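You operate a simulated robot arm through the tools that you are given. There is no shell and no other tool. Be economical: measure what you need, move in short steps, check, and stop when the job is done.

The job below is to be done with a simulated robot arm. You get a single attempt, and the scene is never put back.

JOB
Switch the globes switch off.

Only the result counts: the job must be done as asked and must still hold three seconds after the hand-in. Knocking over, shifting, dropping, spilling or breaking anything else fails it.

ROBOT AND FRAMES
A 6-joint arm with a two-finger parallel gripper on a trunk, on a base that drives. Base frame: it is fixed to the floor where the robot stands at the start and does not move with it; the origin is under the middle of the robot, x ahead of it, y to its left, z up. Readings come in mm, degrees, newtons and seconds.
Its first joint turns from -166.0 to 166.0 degrees. Places, roughly: globes switch [1300, 0, 1100]. Payload 3.43 kg.
The tool frame sits at the grasp point between the pads (the TCP): z along the fingers, y along the line on which they close. The tips reach 34 mm beyond it. Largest opening 128 mm; finger width 24, thickness 12; the body of the gripper, 48 by 130 mm, starts 96 mm behind the TCP.
Orientation is that of the tool frame in the base frame, as a unit quaternion [x, y, z, w]. With the fingers straight down and closing along the base's y, the tool's x points along the base's -x, its y along +y and its z along -z.

CONTROLS
- The arm moves only by the tool arm_command. Its argument "increments" is a list of rows, each an object (a shift or turn left out is 0, a gripper value left out holds the last) with "grip": the gripper command, from -1 (shut) to 1 (fully open), values between in proportion; "delta_pos": the shift along the tool's x, y, z in mm, a list of three; "dr": the turn, a rotation vector about the tool's x, y, z in degrees, a list of three. In form: [{"grip": grip, "delta_pos": [tx, ty, tz], "dr": [wx, wy, wz]}, ...]. A call has 1 to 8 rows; each row shifts and turns the commanded pose from where the row before left it, along the tool's axes as they then stand. A row lasts 0.2 s, in which the tool goes at most 50 mm and 8.6 degrees; a call with a longer step from one row to the next is refused whole, and so is a gripper value outside its range. A pose out of reach is approached as far as the arm can. The call stops where the force on the tool passes 40 N (or 10 N more than at its start, if that is more) or the arm is blocked; 0.2 s more then pass. Each finger travels about 153 mm/s and halts on what it meets, pressing with about 24 N; the grip force reading is that of the motor and also rises with nothing between the fingers. The clock runs only during rows and for 0.2 s after the last one: add rows that do not move to give the fingers time. The reply holds the time, the measured pose of the TCP, the force on the tool along the base axes, the opening and the grip force, in the units named above and with some noise.
- Cameras (640 x 400 px; columns grow to the right, rows downward): "scene" is now at [174.4, 201.4, 1247.3]; the picture's right is [-0.38, -0.93, 0.01], its down [-0.14, 0.05, -0.99] and it looks along [0.91, -0.37, -0.15] (base axes); focal length 257 px, centre (320, 200). "wrist" rides on the gripper at [76, -11, -160] in the tool frame; the picture's right is [0.15, 0.99, 0.00], its down [-0.88, 0.13, -0.46] and it looks along [-0.45, 0.07, 0.89] (tool axes); focal length 234 px, centre (320, 200). There is no depth. A picture from a camera that has moved, and an enlarged one, comes with that camera's place and axes in the base frame and with its lens. The place of the scene camera against the robot may be out by one fixed shift of up to 12 mm in any direction.
- camera(camera): a new picture of that camera. No time passes.
- roll_base(legs): drives the robot by 1 to 6 legs, each [ahead, left, turn to the left] in mm, mm and degrees, along the robot's own axes; the way and the turn of a leg run together, so that a leg with both is an arc; at most 1500 mm and 180 degrees a leg. The arm and the cameras ride along, it lands a little off, and it stops where it bumps. It gives what a move gives.
- aim_head(pan, tilt): turns the head with the scene camera to pan (to the left, within 143 degrees either way) and tilt (down, from -29 to 69), counted from straight ahead of the robot. It gives what a move gives.
- zoom(camera, box): a new picture of the part [left, top, right, bottom] of that camera's present view, enlarged. No time passes.
- sign_off(): hands the job in; it is judged then, once.

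Work in short steps. Places have to be worked out from the pictures, the camera data and where the tool is seen: move nearer, look again, correct. Check each grasp and each placing, and mend what went wrong. You have 120 turns and 82 pictures in all, those below and enlarged ones among them. Open the gripper and draw the arm clear of the work before you hand the job in, unless the task says otherwise; then end with one line.

The tools are called after "Call:" by a JSON object that holds its "name" and its "arguments". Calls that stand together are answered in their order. arm_command: Moves the arm, as the interface text tells. Its arguments: {"type":"object","properties":{"increments":{"type":"array","items":{"type":"object","properties":{"grip":{"type":"number"},"delta_pos":{"type":"array","items":{"type":"number"}},"dr":{"type":"array","items":{"type":"number"}}}}}},"required":["increments"]} The other tools are called the same way: roll_base (legs) drives the base; aim_head (pan, tilt) turns the head that bears the scene camera; camera (camera) takes a picture; zoom (camera, box) takes an enlarged picture of a part of a camera's view; sign_off () hands the job in.

At the start:

```text
t: 0.0
eef_pos: [757.3, -217.4, 1000.3]
ee_rot: [0.0, 1.0, -0.001, 0.001]
wrist_force: [0.7, -0.2, 0.8]
gripper_width: 128.1
finger_force: 0.0
robot x, y, heading: [-0.2, -0.7, 0.1]
head pan, tilt: [-22.2, 8.8]
```

scene: 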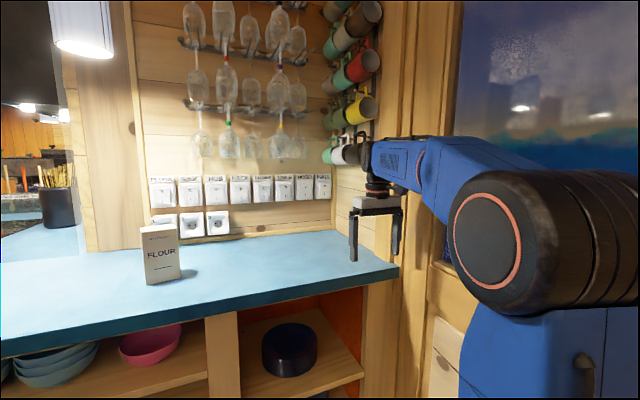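
wrist: 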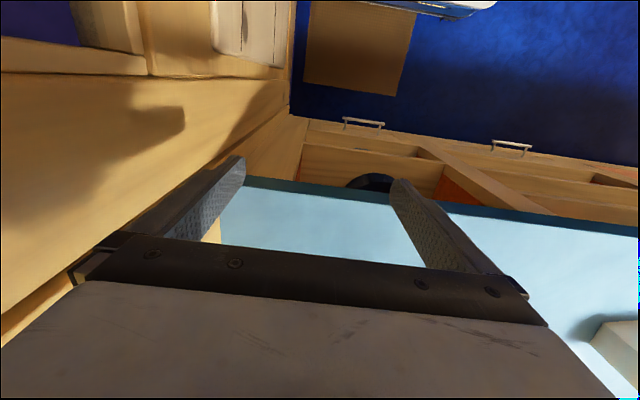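

The wall has a row of labelled switches; I enlarge that part to read the labels.

Call:
{"name": "zoom", "arguments": {"camera": "scene", "box": [140, 165, 240, 240]}}

Call:
{"name": "zoom", "arguments": {"camera": "scene", "box": [225, 165, 345, 240]}}

```text
5.33 times, centred on (190, 202) of scene
camera zoom: at [174.4, 201.4, 1247.3], right [-0.38, -0.93, 0.01], down [-0.14, 0.05, -0.99], along [0.91, -0.37, -0.15], focal length 1369 px, centre (1013, 187)
```

zoom: 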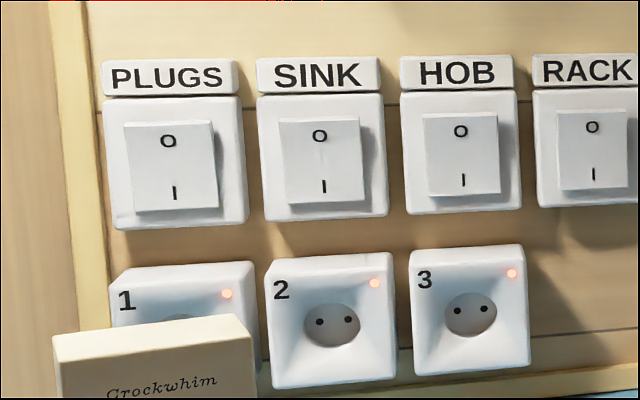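

```text
5.33 times, centred on (285, 202) of scene
camera zoom: at [174.4, 201.4, 1247.3], right [-0.38, -0.93, 0.01], down [-0.14, 0.05, -0.99], along [0.91, -0.37, -0.15], focal length 1369 px, centre (507, 187)
```

zoom: 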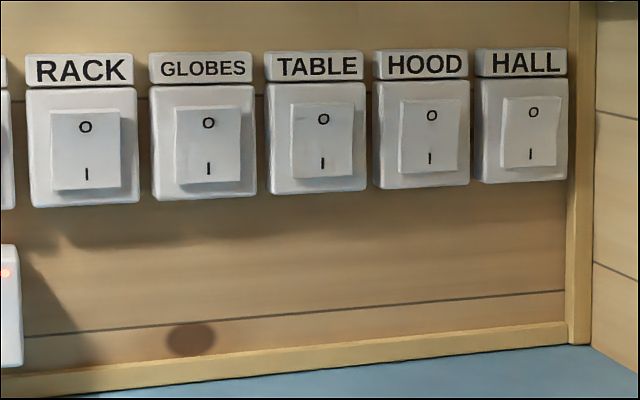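

GLOBES is the fifth switch, by triangulation near [1300, 10, 1110]. I look closer at it to see which way the rocker tilts, comparing it with its neighbours.

Call:
{"name": "zoom", "arguments": {"camera": "scene", "box": [228, 172, 276, 202]}}

Call:
{"name": "aim_head", "arguments": {"pan": 10, "tilt": -15}}

Call:
{"name": "camera", "arguments": {"camera": "scene"}}

```text
13.33 times, centred on (252, 187) of scene
camera zoom: at [174.4, 201.4, 1247.3], right [-0.38, -0.93, 0.01], down [-0.14, 0.05, -0.99], along [0.91, -0.37, -0.15], focal length 3423 px, centre (1227, 373)
```

zoom: 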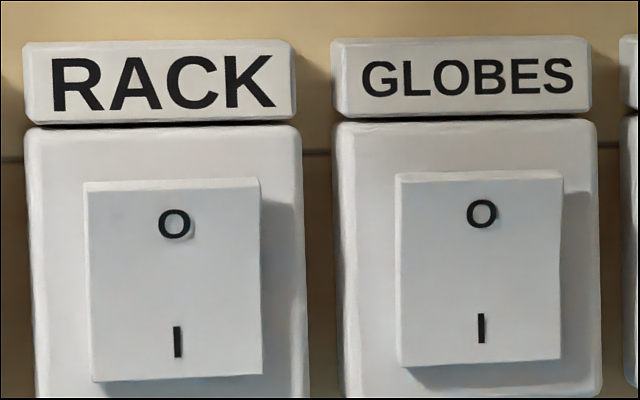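

```text
t: 1.0
eef_pos: [756.0, -223.5, 1000.3]
ee_rot: [0.0, 1.0, 0.003, 0.001]
wrist_force: [-0.7, 0.0, 0.4]
gripper_width: 128.0
finger_force: 0.1
robot x, y, heading: [0.8, 1.1, -0.1]
head pan, tilt: [10.0, -15.0]
```

```text
76 pictures are left
camera scene: at [167.9, 250.7, 1283.3], right [0.17, -0.98, 0.01], down [0.25, 0.04, -0.97], along [0.95, 0.17, 0.25], focal length 257 px, centre (320, 200)
```

scene: 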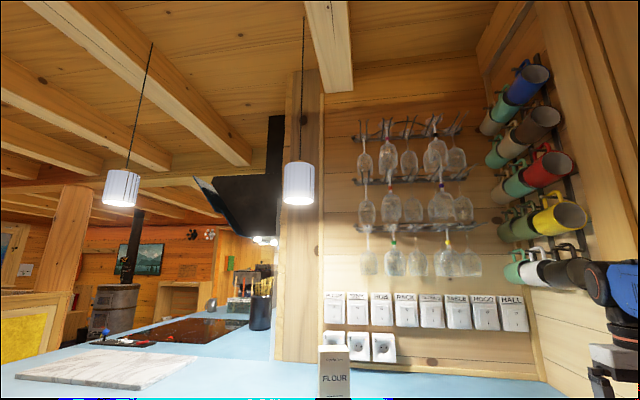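

The rocker's tilt is still unclear, so I need a closer view. I lift the tool and move it toward the switch's line (y≈10).

Call:
{"name": "arm_command", "arguments": {"increments": [{"grip": 1, "delta_pos": [0, 0, -35]}, {"delta_pos": [0, 0, -35]}, {"delta_pos": [0, 25, -35]}, {"delta_pos": [0, 30, -25]}, {"delta_pos": [0, 45, 0]}, {"delta_pos": [0, 45, 0]}, {"delta_pos": [0, 45, 0]}, {"delta_pos": [0, 40, 0]}]}}

Call:
{"name": "aim_head", "arguments": {"pan": -10, "tilt": 10}}

Call:
{"name": "camera", "arguments": {"camera": "scene"}}

```text
t: 2.8
eef_pos: [753.3, 6.9, 1130.1]
ee_rot: [0.0, 1.0, 0.003, 0.001]
wrist_force: [-0.3, -0.4, 0.4]
gripper_width: 127.9
finger_force: 0.1
robot x, y, heading: [0.2, 1.1, 0.1]
head pan, tilt: [10.0, -15.0]
```

```text
t: 3.7
eef_pos: [752.4, 7.0, 1130.4]
ee_rot: [0.0, 1.0, 0.002, 0.001]
wrist_force: [-0.4, -0.5, -0.5]
gripper_width: 127.9
finger_force: 0.0
robot x, y, heading: [-0.1, 2.6, 0.2]
head pan, tilt: [-10.0, 10.0]
```

```text
75 pictures are left
camera scene: at [180.0, 220.5, 1245.2], right [-0.17, -0.98, 0.01], down [-0.17, 0.02, -0.98], along [0.97, -0.17, -0.18], focal length 257 px, centre (320, 200)
```

scene: 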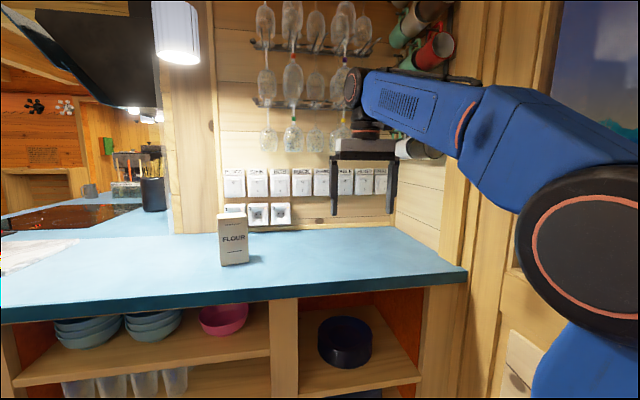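

The arm is on line and clear. I pitch the tool to point at the wall and close the fingers.

Call:
{"name": "arm_command", "arguments": {"increments": [{"grip": -1, "dr": [0, -8.5, 0]}, {"dr": [0, -8.5, 0]}, {"dr": [0, -8.5, 0]}, {"dr": [0, -8.5, 0]}, {"dr": [0, -8.5, 0]}, {"dr": [0, -8.5, 0]}, {"dr": [0, -8.5, 0]}, {"dr": [0, -8.5, 0]}]}}

Call:
{"name": "arm_command", "arguments": {"increments": [{"dr": [0, -8.5, 0]}, {"dr": [0, -8.5, 0]}, {"dr": [0, -5, 0]}, {}, {}]}}

Call:
{"name": "camera", "arguments": {"camera": "wrist"}}

Call:
{"name": "camera", "arguments": {"camera": "scene"}}

```text
t: 5.5
eef_pos: [753.3, 6.7, 1131.1]
ee_rot: [0.001, 0.828, 0.003, 0.561]
wrist_force: [1.3, -0.2, 0.6]
gripper_width: 0.0
finger_force: 24.1
robot x, y, heading: [0.8, 1.0, 0.0]
head pan, tilt: [-10.0, 10.0]
```

```text
t: 6.7
eef_pos: [753.5, 6.4, 1130.4]
ee_rot: [0.003, 0.706, 0.002, 0.708]
wrist_force: [0.6, -0.1, -0.2]
gripper_width: 0.0
finger_force: 24.0
robot x, y, heading: [0.9, -0.3, 0.1]
head pan, tilt: [-10.0, 10.0]
```

```text
74 pictures are left
camera wrist: at [595.8, -4.7, 1054.4], right [0.0, 0.99, -0.14], down [-0.46, 0.13, 0.88], along [0.89, 0.06, 0.45], focal length 234 px, centre (320, 200)
```

wrist: 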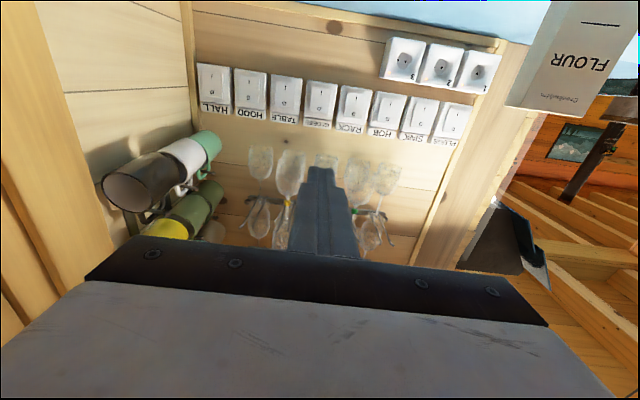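

```text
73 pictures are left
camera scene: at [180.0, 220.4, 1245.1], right [-0.17, -0.98, 0.01], down [-0.17, 0.02, -0.98], along [0.97, -0.17, -0.18], focal length 257 px, centre (320, 200)
```

scene: 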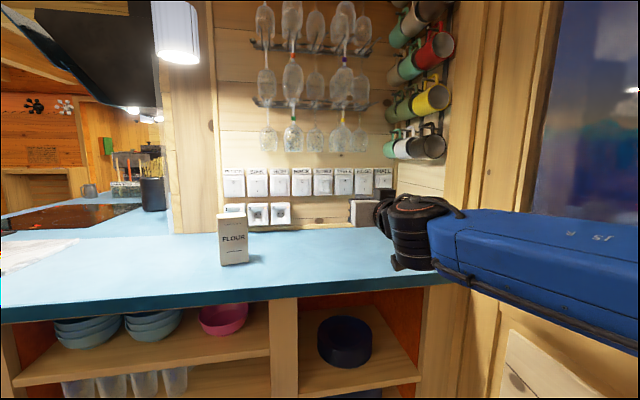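

The wrist camera (upside-down view) shows the row from below; I enlarge the GLOBES and neighbours.

Call:
{"name": "zoom", "arguments": {"camera": "wrist", "box": [264, 72, 360, 132]}}

Call:
{"name": "zoom", "arguments": {"camera": "scene", "box": [216, 150, 408, 270]}}

```text
6.67 times, centred on (312, 102) of wrist
camera zoom: at [595.8, -4.7, 1054.4], right [0.0, 0.99, -0.14], down [-0.46, 0.13, 0.88], along [0.89, 0.06, 0.45], focal length 1561 px, centre (373, 853)
```

zoom: 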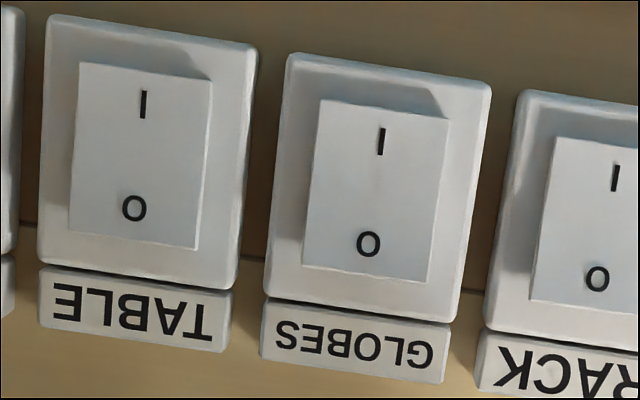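

```text
3.33 times, centred on (312, 210) of scene
camera zoom: at [180.0, 220.4, 1245.1], right [-0.17, -0.98, 0.01], down [-0.17, 0.02, -0.98], along [0.97, -0.17, -0.18], focal length 856 px, centre (347, 167)
```

zoom: 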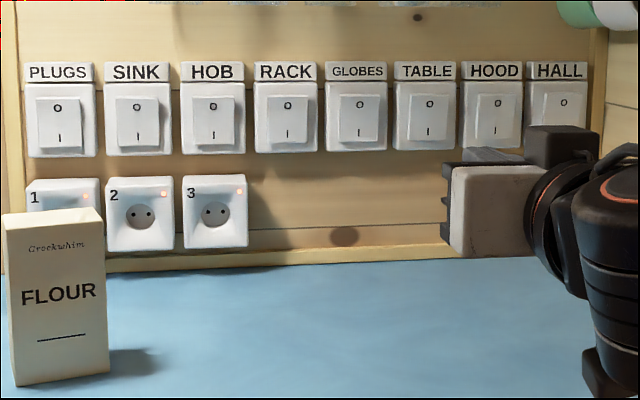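

The rocker has O on top and I at the bottom, so off means pressing the O end, at about z≈1125, y≈0. I extend the tool toward the wall, stopping well short of it.

Call:
{"name": "arm_command", "arguments": {"increments": [{"grip": -1, "delta_pos": [0, 0, 40]}, {"delta_pos": [0, 0, 40]}, {"delta_pos": [0, 0, 40]}, {"delta_pos": [0, 0, 40]}, {"delta_pos": [0, 0, 40]}, {"delta_pos": [0, 0, 40]}, {"delta_pos": [0, 0, 40]}, {}]}}

Call:
{"name": "camera", "arguments": {"camera": "scene"}}

Call:
{"name": "camera", "arguments": {"camera": "wrist"}}

```text
t: 8.5
eef_pos: [1035.8, 5.6, 1132.4]
ee_rot: [0.002, 0.707, 0.001, 0.707]
wrist_force: [-0.3, 0.0, 0.1]
gripper_width: 0.1
finger_force: 24.4
robot x, y, heading: [-1.1, -0.8, -0.0]
head pan, tilt: [-10.0, 10.0]
```

```text
70 pictures are left
camera scene: at [180.0, 220.4, 1245.1], right [-0.17, -0.98, 0.01], down [-0.17, 0.02, -0.98], along [0.97, -0.17, -0.18], focal length 257 px, centre (320, 200)
```

scene: 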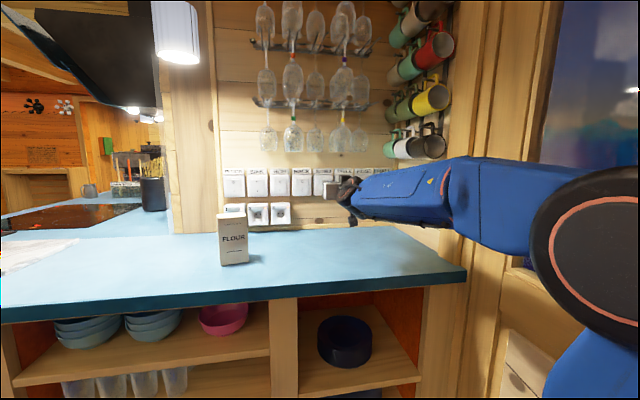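

```text
69 pictures are left
camera wrist: at [877.4, -5.0, 1056.3], right [0.0, 0.99, -0.14], down [-0.46, 0.13, 0.88], along [0.89, 0.06, 0.45], focal length 234 px, centre (320, 200)
```

wrist: 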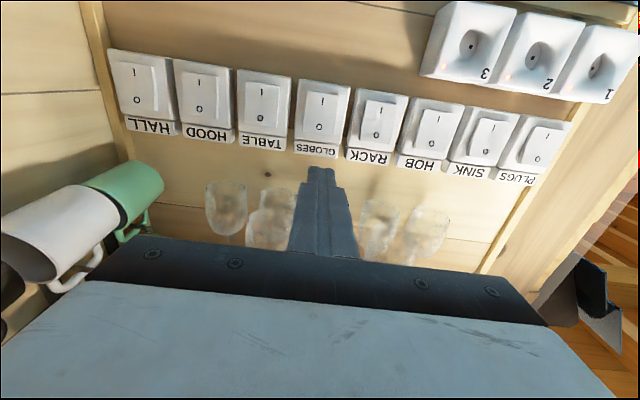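

I enlarge GLOBES and neighbours from here to read the tilt and refine its position.

Call:
{"name": "zoom", "arguments": {"camera": "wrist", "box": [230, 60, 414, 175]}}

```text
3.48 times, centred on (322, 118) of wrist
camera zoom: at [877.4, -5.0, 1056.3], right [0.0, 0.99, -0.14], down [-0.46, 0.13, 0.88], along [0.89, 0.06, 0.45], focal length 814 px, centre (313, 487)
```

zoom: 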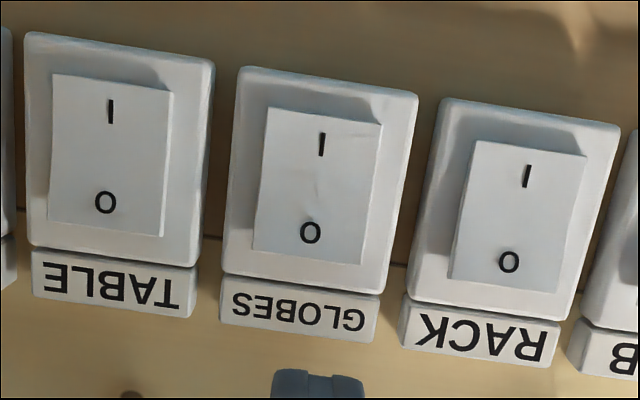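

From two wrist views the O mark sits at about [1290, 0, 1126]. I align the closed tips with it and advance, still short of the rocker (tips to about x=1250).

Call:
{"name": "arm_command", "arguments": {"increments": [{"grip": -1, "delta_pos": [4, -5, 30]}, {"delta_pos": [0, 0, 40]}, {"delta_pos": [0, 0, 40]}, {"delta_pos": [0, 0, 40]}, {"delta_pos": [0, 0, 30]}, {}]}}

Call:
{"name": "camera", "arguments": {"camera": "wrist"}}

Call:
{"name": "camera", "arguments": {"camera": "scene"}}

```text
t: 9.9
eef_pos: [1217.0, 0.2, 1130.9]
ee_rot: [0.002, 0.707, 0.001, 0.707]
wrist_force: [0.3, -0.4, -0.6]
gripper_width: 0.3
finger_force: 24.5
robot x, y, heading: [-1.4, 1.7, -0.2]
head pan, tilt: [-10.0, 10.0]
```

```text
67 pictures are left
camera wrist: at [1058.7, -9.3, 1054.6], right [0.0, 0.99, -0.14], down [-0.46, 0.13, 0.88], along [0.89, 0.06, 0.45], focal length 234 px, centre (320, 200)
```

wrist: 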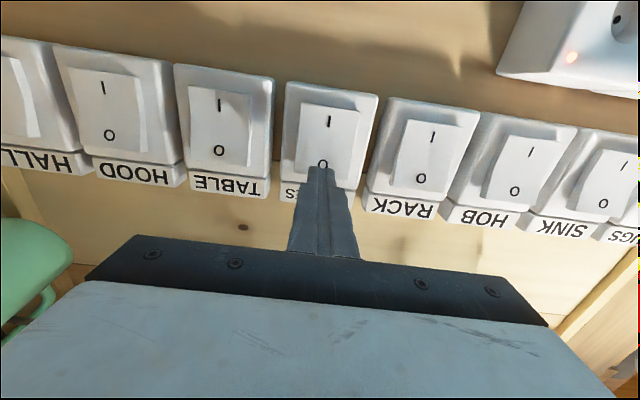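

```text
66 pictures are left
camera scene: at [180.1, 220.4, 1245.1], right [-0.17, -0.98, 0.01], down [-0.17, 0.02, -0.98], along [0.97, -0.17, -0.18], focal length 257 px, centre (320, 200)
```

scene: 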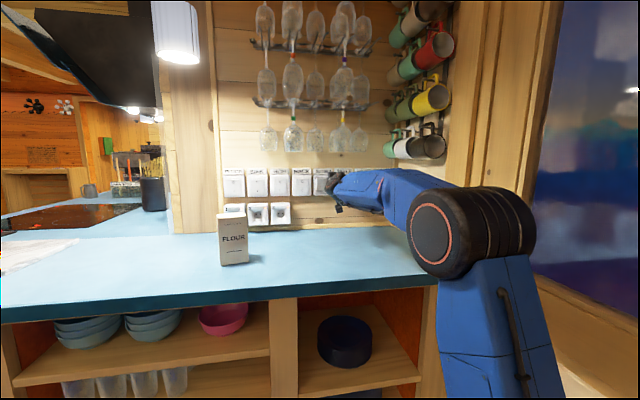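

The tips are in line with the O. I advance in small steps until contact.

Call:
{"name": "arm_command", "arguments": {"increments": [{"delta_pos": [2, 0, 8]}, {"delta_pos": [0, 0, 5]}, {"delta_pos": [0, 0, 5]}, {"delta_pos": [0, 0, 4]}, {}]}}

Call:
{"name": "camera", "arguments": {"camera": "wrist"}}

```text
t: 10.8
eef_pos: [1232.3, -5.4, 1131.3]
ee_rot: [0.004, 0.707, 0.004, 0.707]
wrist_force: [0.2, 0.8, -1.3]
gripper_width: 0.0
finger_force: 23.8
robot x, y, heading: [-1.1, 0.8, 0.0]
head pan, tilt: [-10.0, 10.0]
stopped in row 4: the force on the tool passed its limit (the readings are from after the stop); the commanded pose is now the measured one
```

```text
65 pictures are left
camera wrist: at [1073.8, -15.3, 1055.0], right [0.0, 0.99, -0.14], down [-0.46, 0.12, 0.88], along [0.89, 0.06, 0.45], focal length 234 px, centre (320, 200)
```

wrist: 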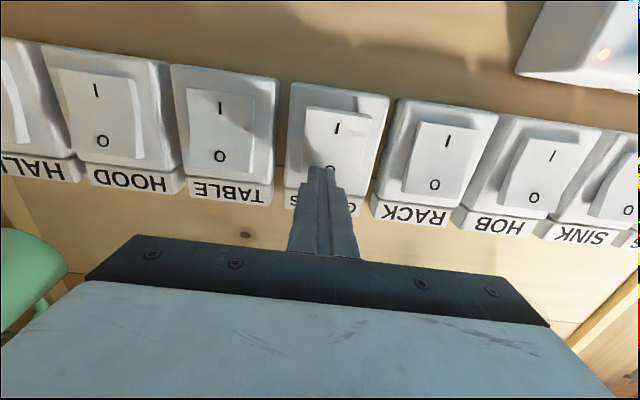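

Force peaked with the tips at x≈1266 and then released. I back off to see whether the rocker flipped.

Call:
{"name": "arm_command", "arguments": {"increments": [{"delta_pos": [0, 0, -40]}, {"delta_pos": [0, 0, -40]}, {"delta_pos": [0, 0, -40]}, {"delta_pos": [0, 0, -40]}, {"delta_pos": [0, 0, -35]}, {}]}}

Call:
{"name": "zoom", "arguments": {"camera": "wrist", "box": [230, 60, 414, 175]}}

Call:
{"name": "camera", "arguments": {"camera": "scene"}}

```text
t: 12.2
eef_pos: [1036.4, -4.9, 1130.2]
ee_rot: [0.005, 0.707, 0.003, 0.707]
wrist_force: [0.2, 0.0, 0.0]
gripper_width: 0.2
finger_force: 23.5
robot x, y, heading: [1.5, -1.5, -0.2]
head pan, tilt: [-10.0, 10.0]
```

```text
3.48 times, centred on (322, 118) of wrist
camera zoom: at [879.1, -14.6, 1053.7], right [0.0, 0.99, -0.14], down [-0.46, 0.12, 0.88], along [0.89, 0.06, 0.45], focal length 814 px, centre (313, 487)
```

zoom: 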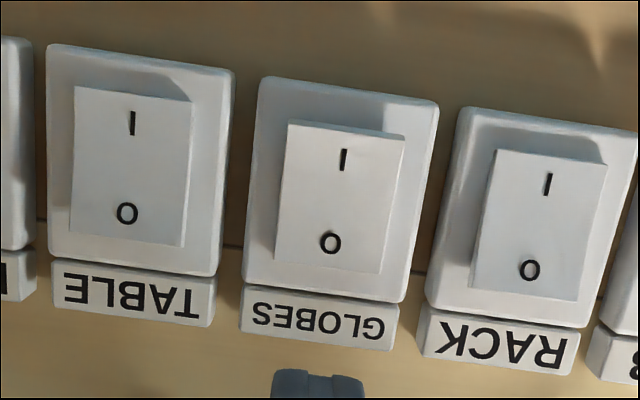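

```text
63 pictures are left
camera scene: at [179.3, 220.1, 1245.1], right [-0.17, -0.98, 0.01], down [-0.17, 0.02, -0.98], along [0.97, -0.17, -0.18], focal length 257 px, centre (320, 200)
```

scene: 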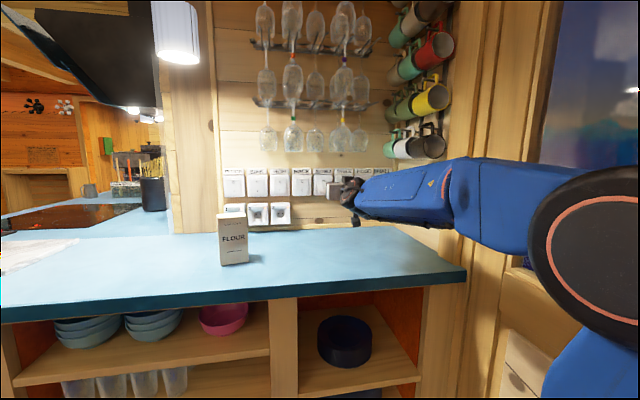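

The rocker has changed: the I end now stands out and O is pressed in. I check with an enlarged view and the lamps.

Call:
{"name": "zoom", "arguments": {"camera": "wrist", "box": [286, 74, 366, 124]}}

Call:
{"name": "aim_head", "arguments": {"pan": 10, "tilt": -15}}

Call:
{"name": "camera", "arguments": {"camera": "scene"}}

```text
8.00 times, centred on (326, 99) of wrist
camera zoom: at [879.1, -14.6, 1053.7], right [0.0, 0.99, -0.14], down [-0.46, 0.12, 0.88], along [0.89, 0.06, 0.45], focal length 1873 px, centre (272, 1008)
```

zoom: 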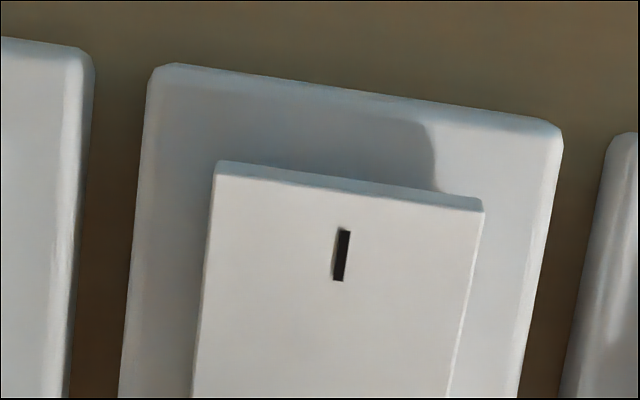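

```text
t: 13.1
eef_pos: [1036.3, -3.8, 1130.1]
ee_rot: [0.005, 0.707, 0.003, 0.708]
wrist_force: [-0.5, -0.4, 0.0]
gripper_width: 0.2
finger_force: 23.7
robot x, y, heading: [-2.4, 1.3, -0.1]
head pan, tilt: [10.0, -15.0]
```

```text
61 pictures are left
camera scene: at [167.2, 250.5, 1283.3], right [0.17, -0.98, 0.01], down [0.25, 0.04, -0.97], along [0.95, 0.17, 0.25], focal length 257 px, centre (320, 200)
```

scene: 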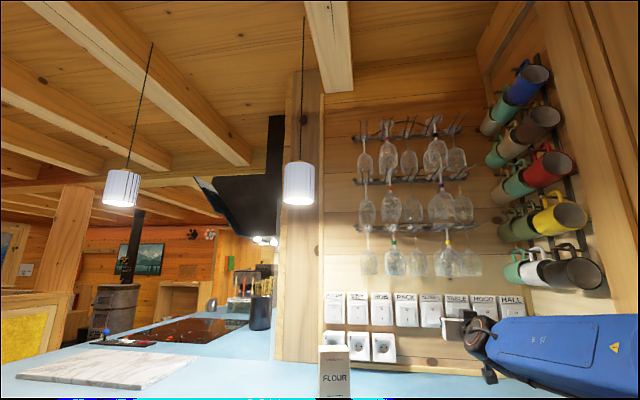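

The rocker moved but the pendants look unchanged, so they may be on another circuit. I repeat the first scene view to compare directly and retract the arm a little.

Call:
{"name": "arm_command", "arguments": {"increments": [{"delta_pos": [0, 0, -40]}, {"delta_pos": [0, 0, -40]}, {"delta_pos": [0, 0, -40]}, {"delta_pos": [0, 0, -40]}, {"delta_pos": [0, 0, -40]}, {"delta_pos": [0, 0, -40]}, {"delta_pos": [0, 0, -40]}, {}]}}

Call:
{"name": "aim_head", "arguments": {"pan": -22.2, "tilt": 8.8}}

Call:
{"name": "zoom", "arguments": {"camera": "scene", "box": [228, 172, 276, 202]}}

Call:
{"name": "zoom", "arguments": {"camera": "wrist", "box": [264, 72, 360, 132]}}

Call:
{"name": "zoom", "arguments": {"camera": "scene", "box": [140, 165, 240, 240]}}

```text
t: 14.9
eef_pos: [755.3, -6.4, 1127.8]
ee_rot: [0.005, 0.707, 0.003, 0.707]
wrist_force: [0.6, 0.4, 0.5]
gripper_width: 0.3
finger_force: 24.0
robot x, y, heading: [-3.8, 1.2, -0.1]
head pan, tilt: [10.0, -15.0]
```

```text
t: 15.9
eef_pos: [756.6, -5.8, 1129.3]
ee_rot: [0.003, 0.707, 0.004, 0.708]
wrist_force: [0.6, 0.7, -0.1]
gripper_width: 0.1
finger_force: 24.3
robot x, y, heading: [-0.4, -2.5, 0.2]
head pan, tilt: [-22.2, 8.8]
```

```text
13.33 times, centred on (252, 187) of scene
camera zoom: at [173.6, 201.4, 1247.3], right [-0.38, -0.93, 0.01], down [-0.14, 0.05, -0.99], along [0.91, -0.37, -0.15], focal length 3423 px, centre (1227, 373)
```

zoom: 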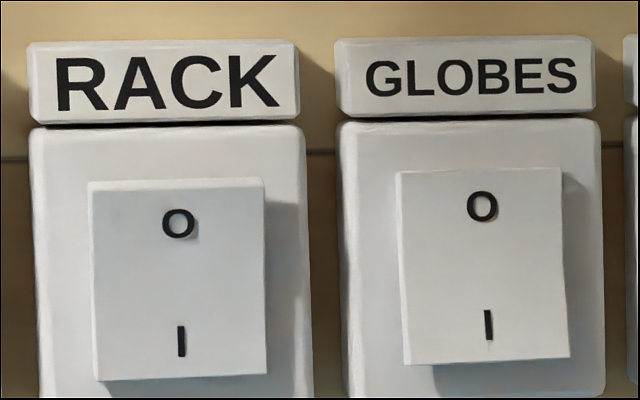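

```text
6.67 times, centred on (312, 102) of wrist
camera zoom: at [598.2, -16.5, 1052.9], right [0.0, 0.99, -0.14], down [-0.46, 0.12, 0.88], along [0.89, 0.06, 0.45], focal length 1561 px, centre (373, 853)
```

zoom: 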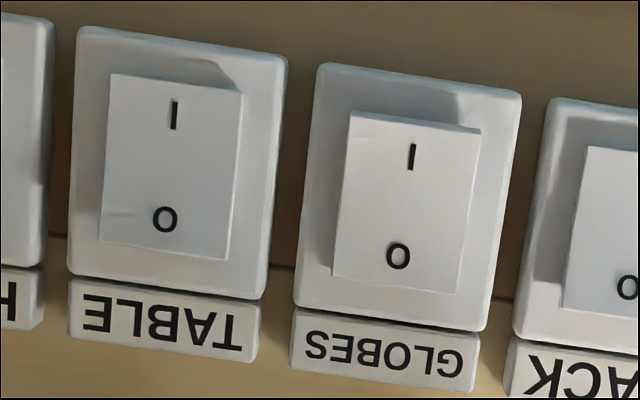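

```text
5.33 times, centred on (190, 202) of scene
camera zoom: at [173.6, 201.4, 1247.3], right [-0.38, -0.93, 0.01], down [-0.14, 0.05, -0.99], along [0.91, -0.37, -0.15], focal length 1369 px, centre (1013, 187)
```

zoom: 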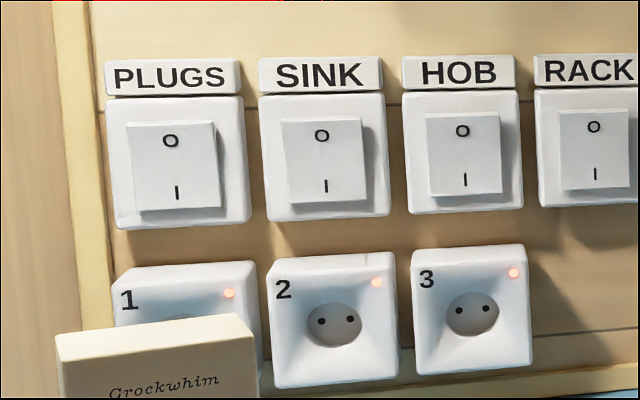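

GLOBES clearly flipped to O pressed. As a cross-check on the convention, I look at PLUGS, whose sockets are lit (known to be on).

Call:
{"name": "zoom", "arguments": {"camera": "scene", "box": [150, 172, 214, 212]}}

Call:
{"name": "aim_head", "arguments": {"pan": 60, "tilt": -10}}

Call:
{"name": "camera", "arguments": {"camera": "scene"}}

```text
10.00 times, centred on (182, 192) of scene
camera zoom: at [173.6, 201.4, 1247.3], right [-0.38, -0.93, 0.01], down [-0.14, 0.05, -0.99], along [0.91, -0.37, -0.15], focal length 2568 px, centre (1700, 280)
```

zoom: 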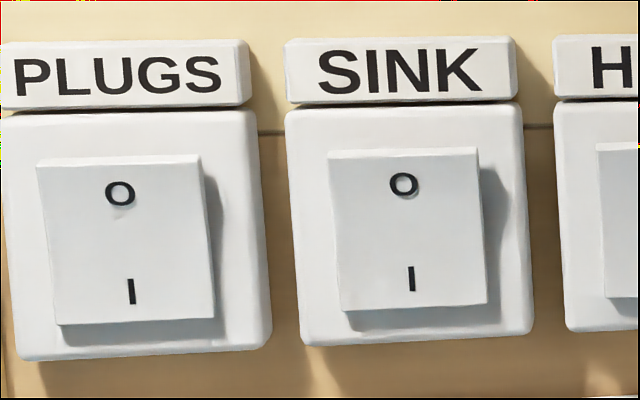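

```text
t: 17.4
eef_pos: [756.5, -5.8, 1128.5]
ee_rot: [0.005, 0.707, 0.002, 0.708]
wrist_force: [0.6, 0.6, 0.1]
gripper_width: 0.2
finger_force: 24.1
robot x, y, heading: [-1.0, -0.7, -0.1]
head pan, tilt: [60.0, -10.0]
```

```text
56 pictures are left
camera scene: at [130.0, 309.5, 1275.9], right [0.87, -0.5, 0.0], down [0.08, 0.14, -0.99], along [0.49, 0.85, 0.17], focal length 257 px, centre (320, 200)
```

scene: 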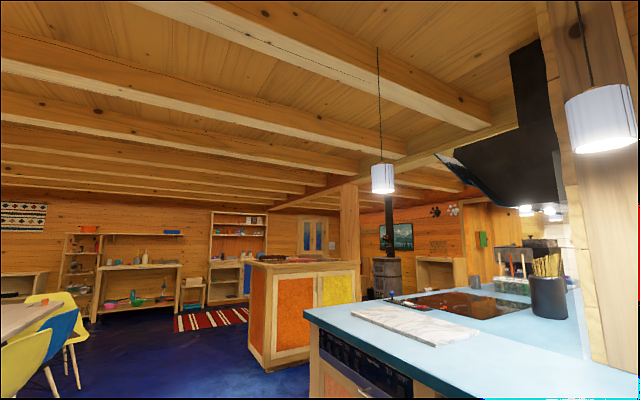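

PLUGS (on) has its O end protruding, as GLOBES did before the press, so GLOBES is now off. I open the gripper, well clear of everything.

Call:
{"name": "arm_command", "arguments": {"increments": [{"grip": 1}, {}, {}, {}]}}

```text
t: 18.4
eef_pos: [757.3, -6.4, 1129.1]
ee_rot: [0.004, 0.707, 0.003, 0.708]
wrist_force: [-0.2, -0.5, 0.5]
gripper_width: 127.9
finger_force: 0.1
robot x, y, heading: [0.7, 1.3, -0.1]
head pan, tilt: [60.0, -10.0]
```

The gripper is open and the arm is clear, so I hand the job in.

Call:
{"name": "sign_off", "arguments": {}}

```text
The job is handed in.
```

I pressed the O end of the GLOBES switch; its rocker flipped and now sits in the off position. No lamp visibly went out, so I'm judging it by the rocker.
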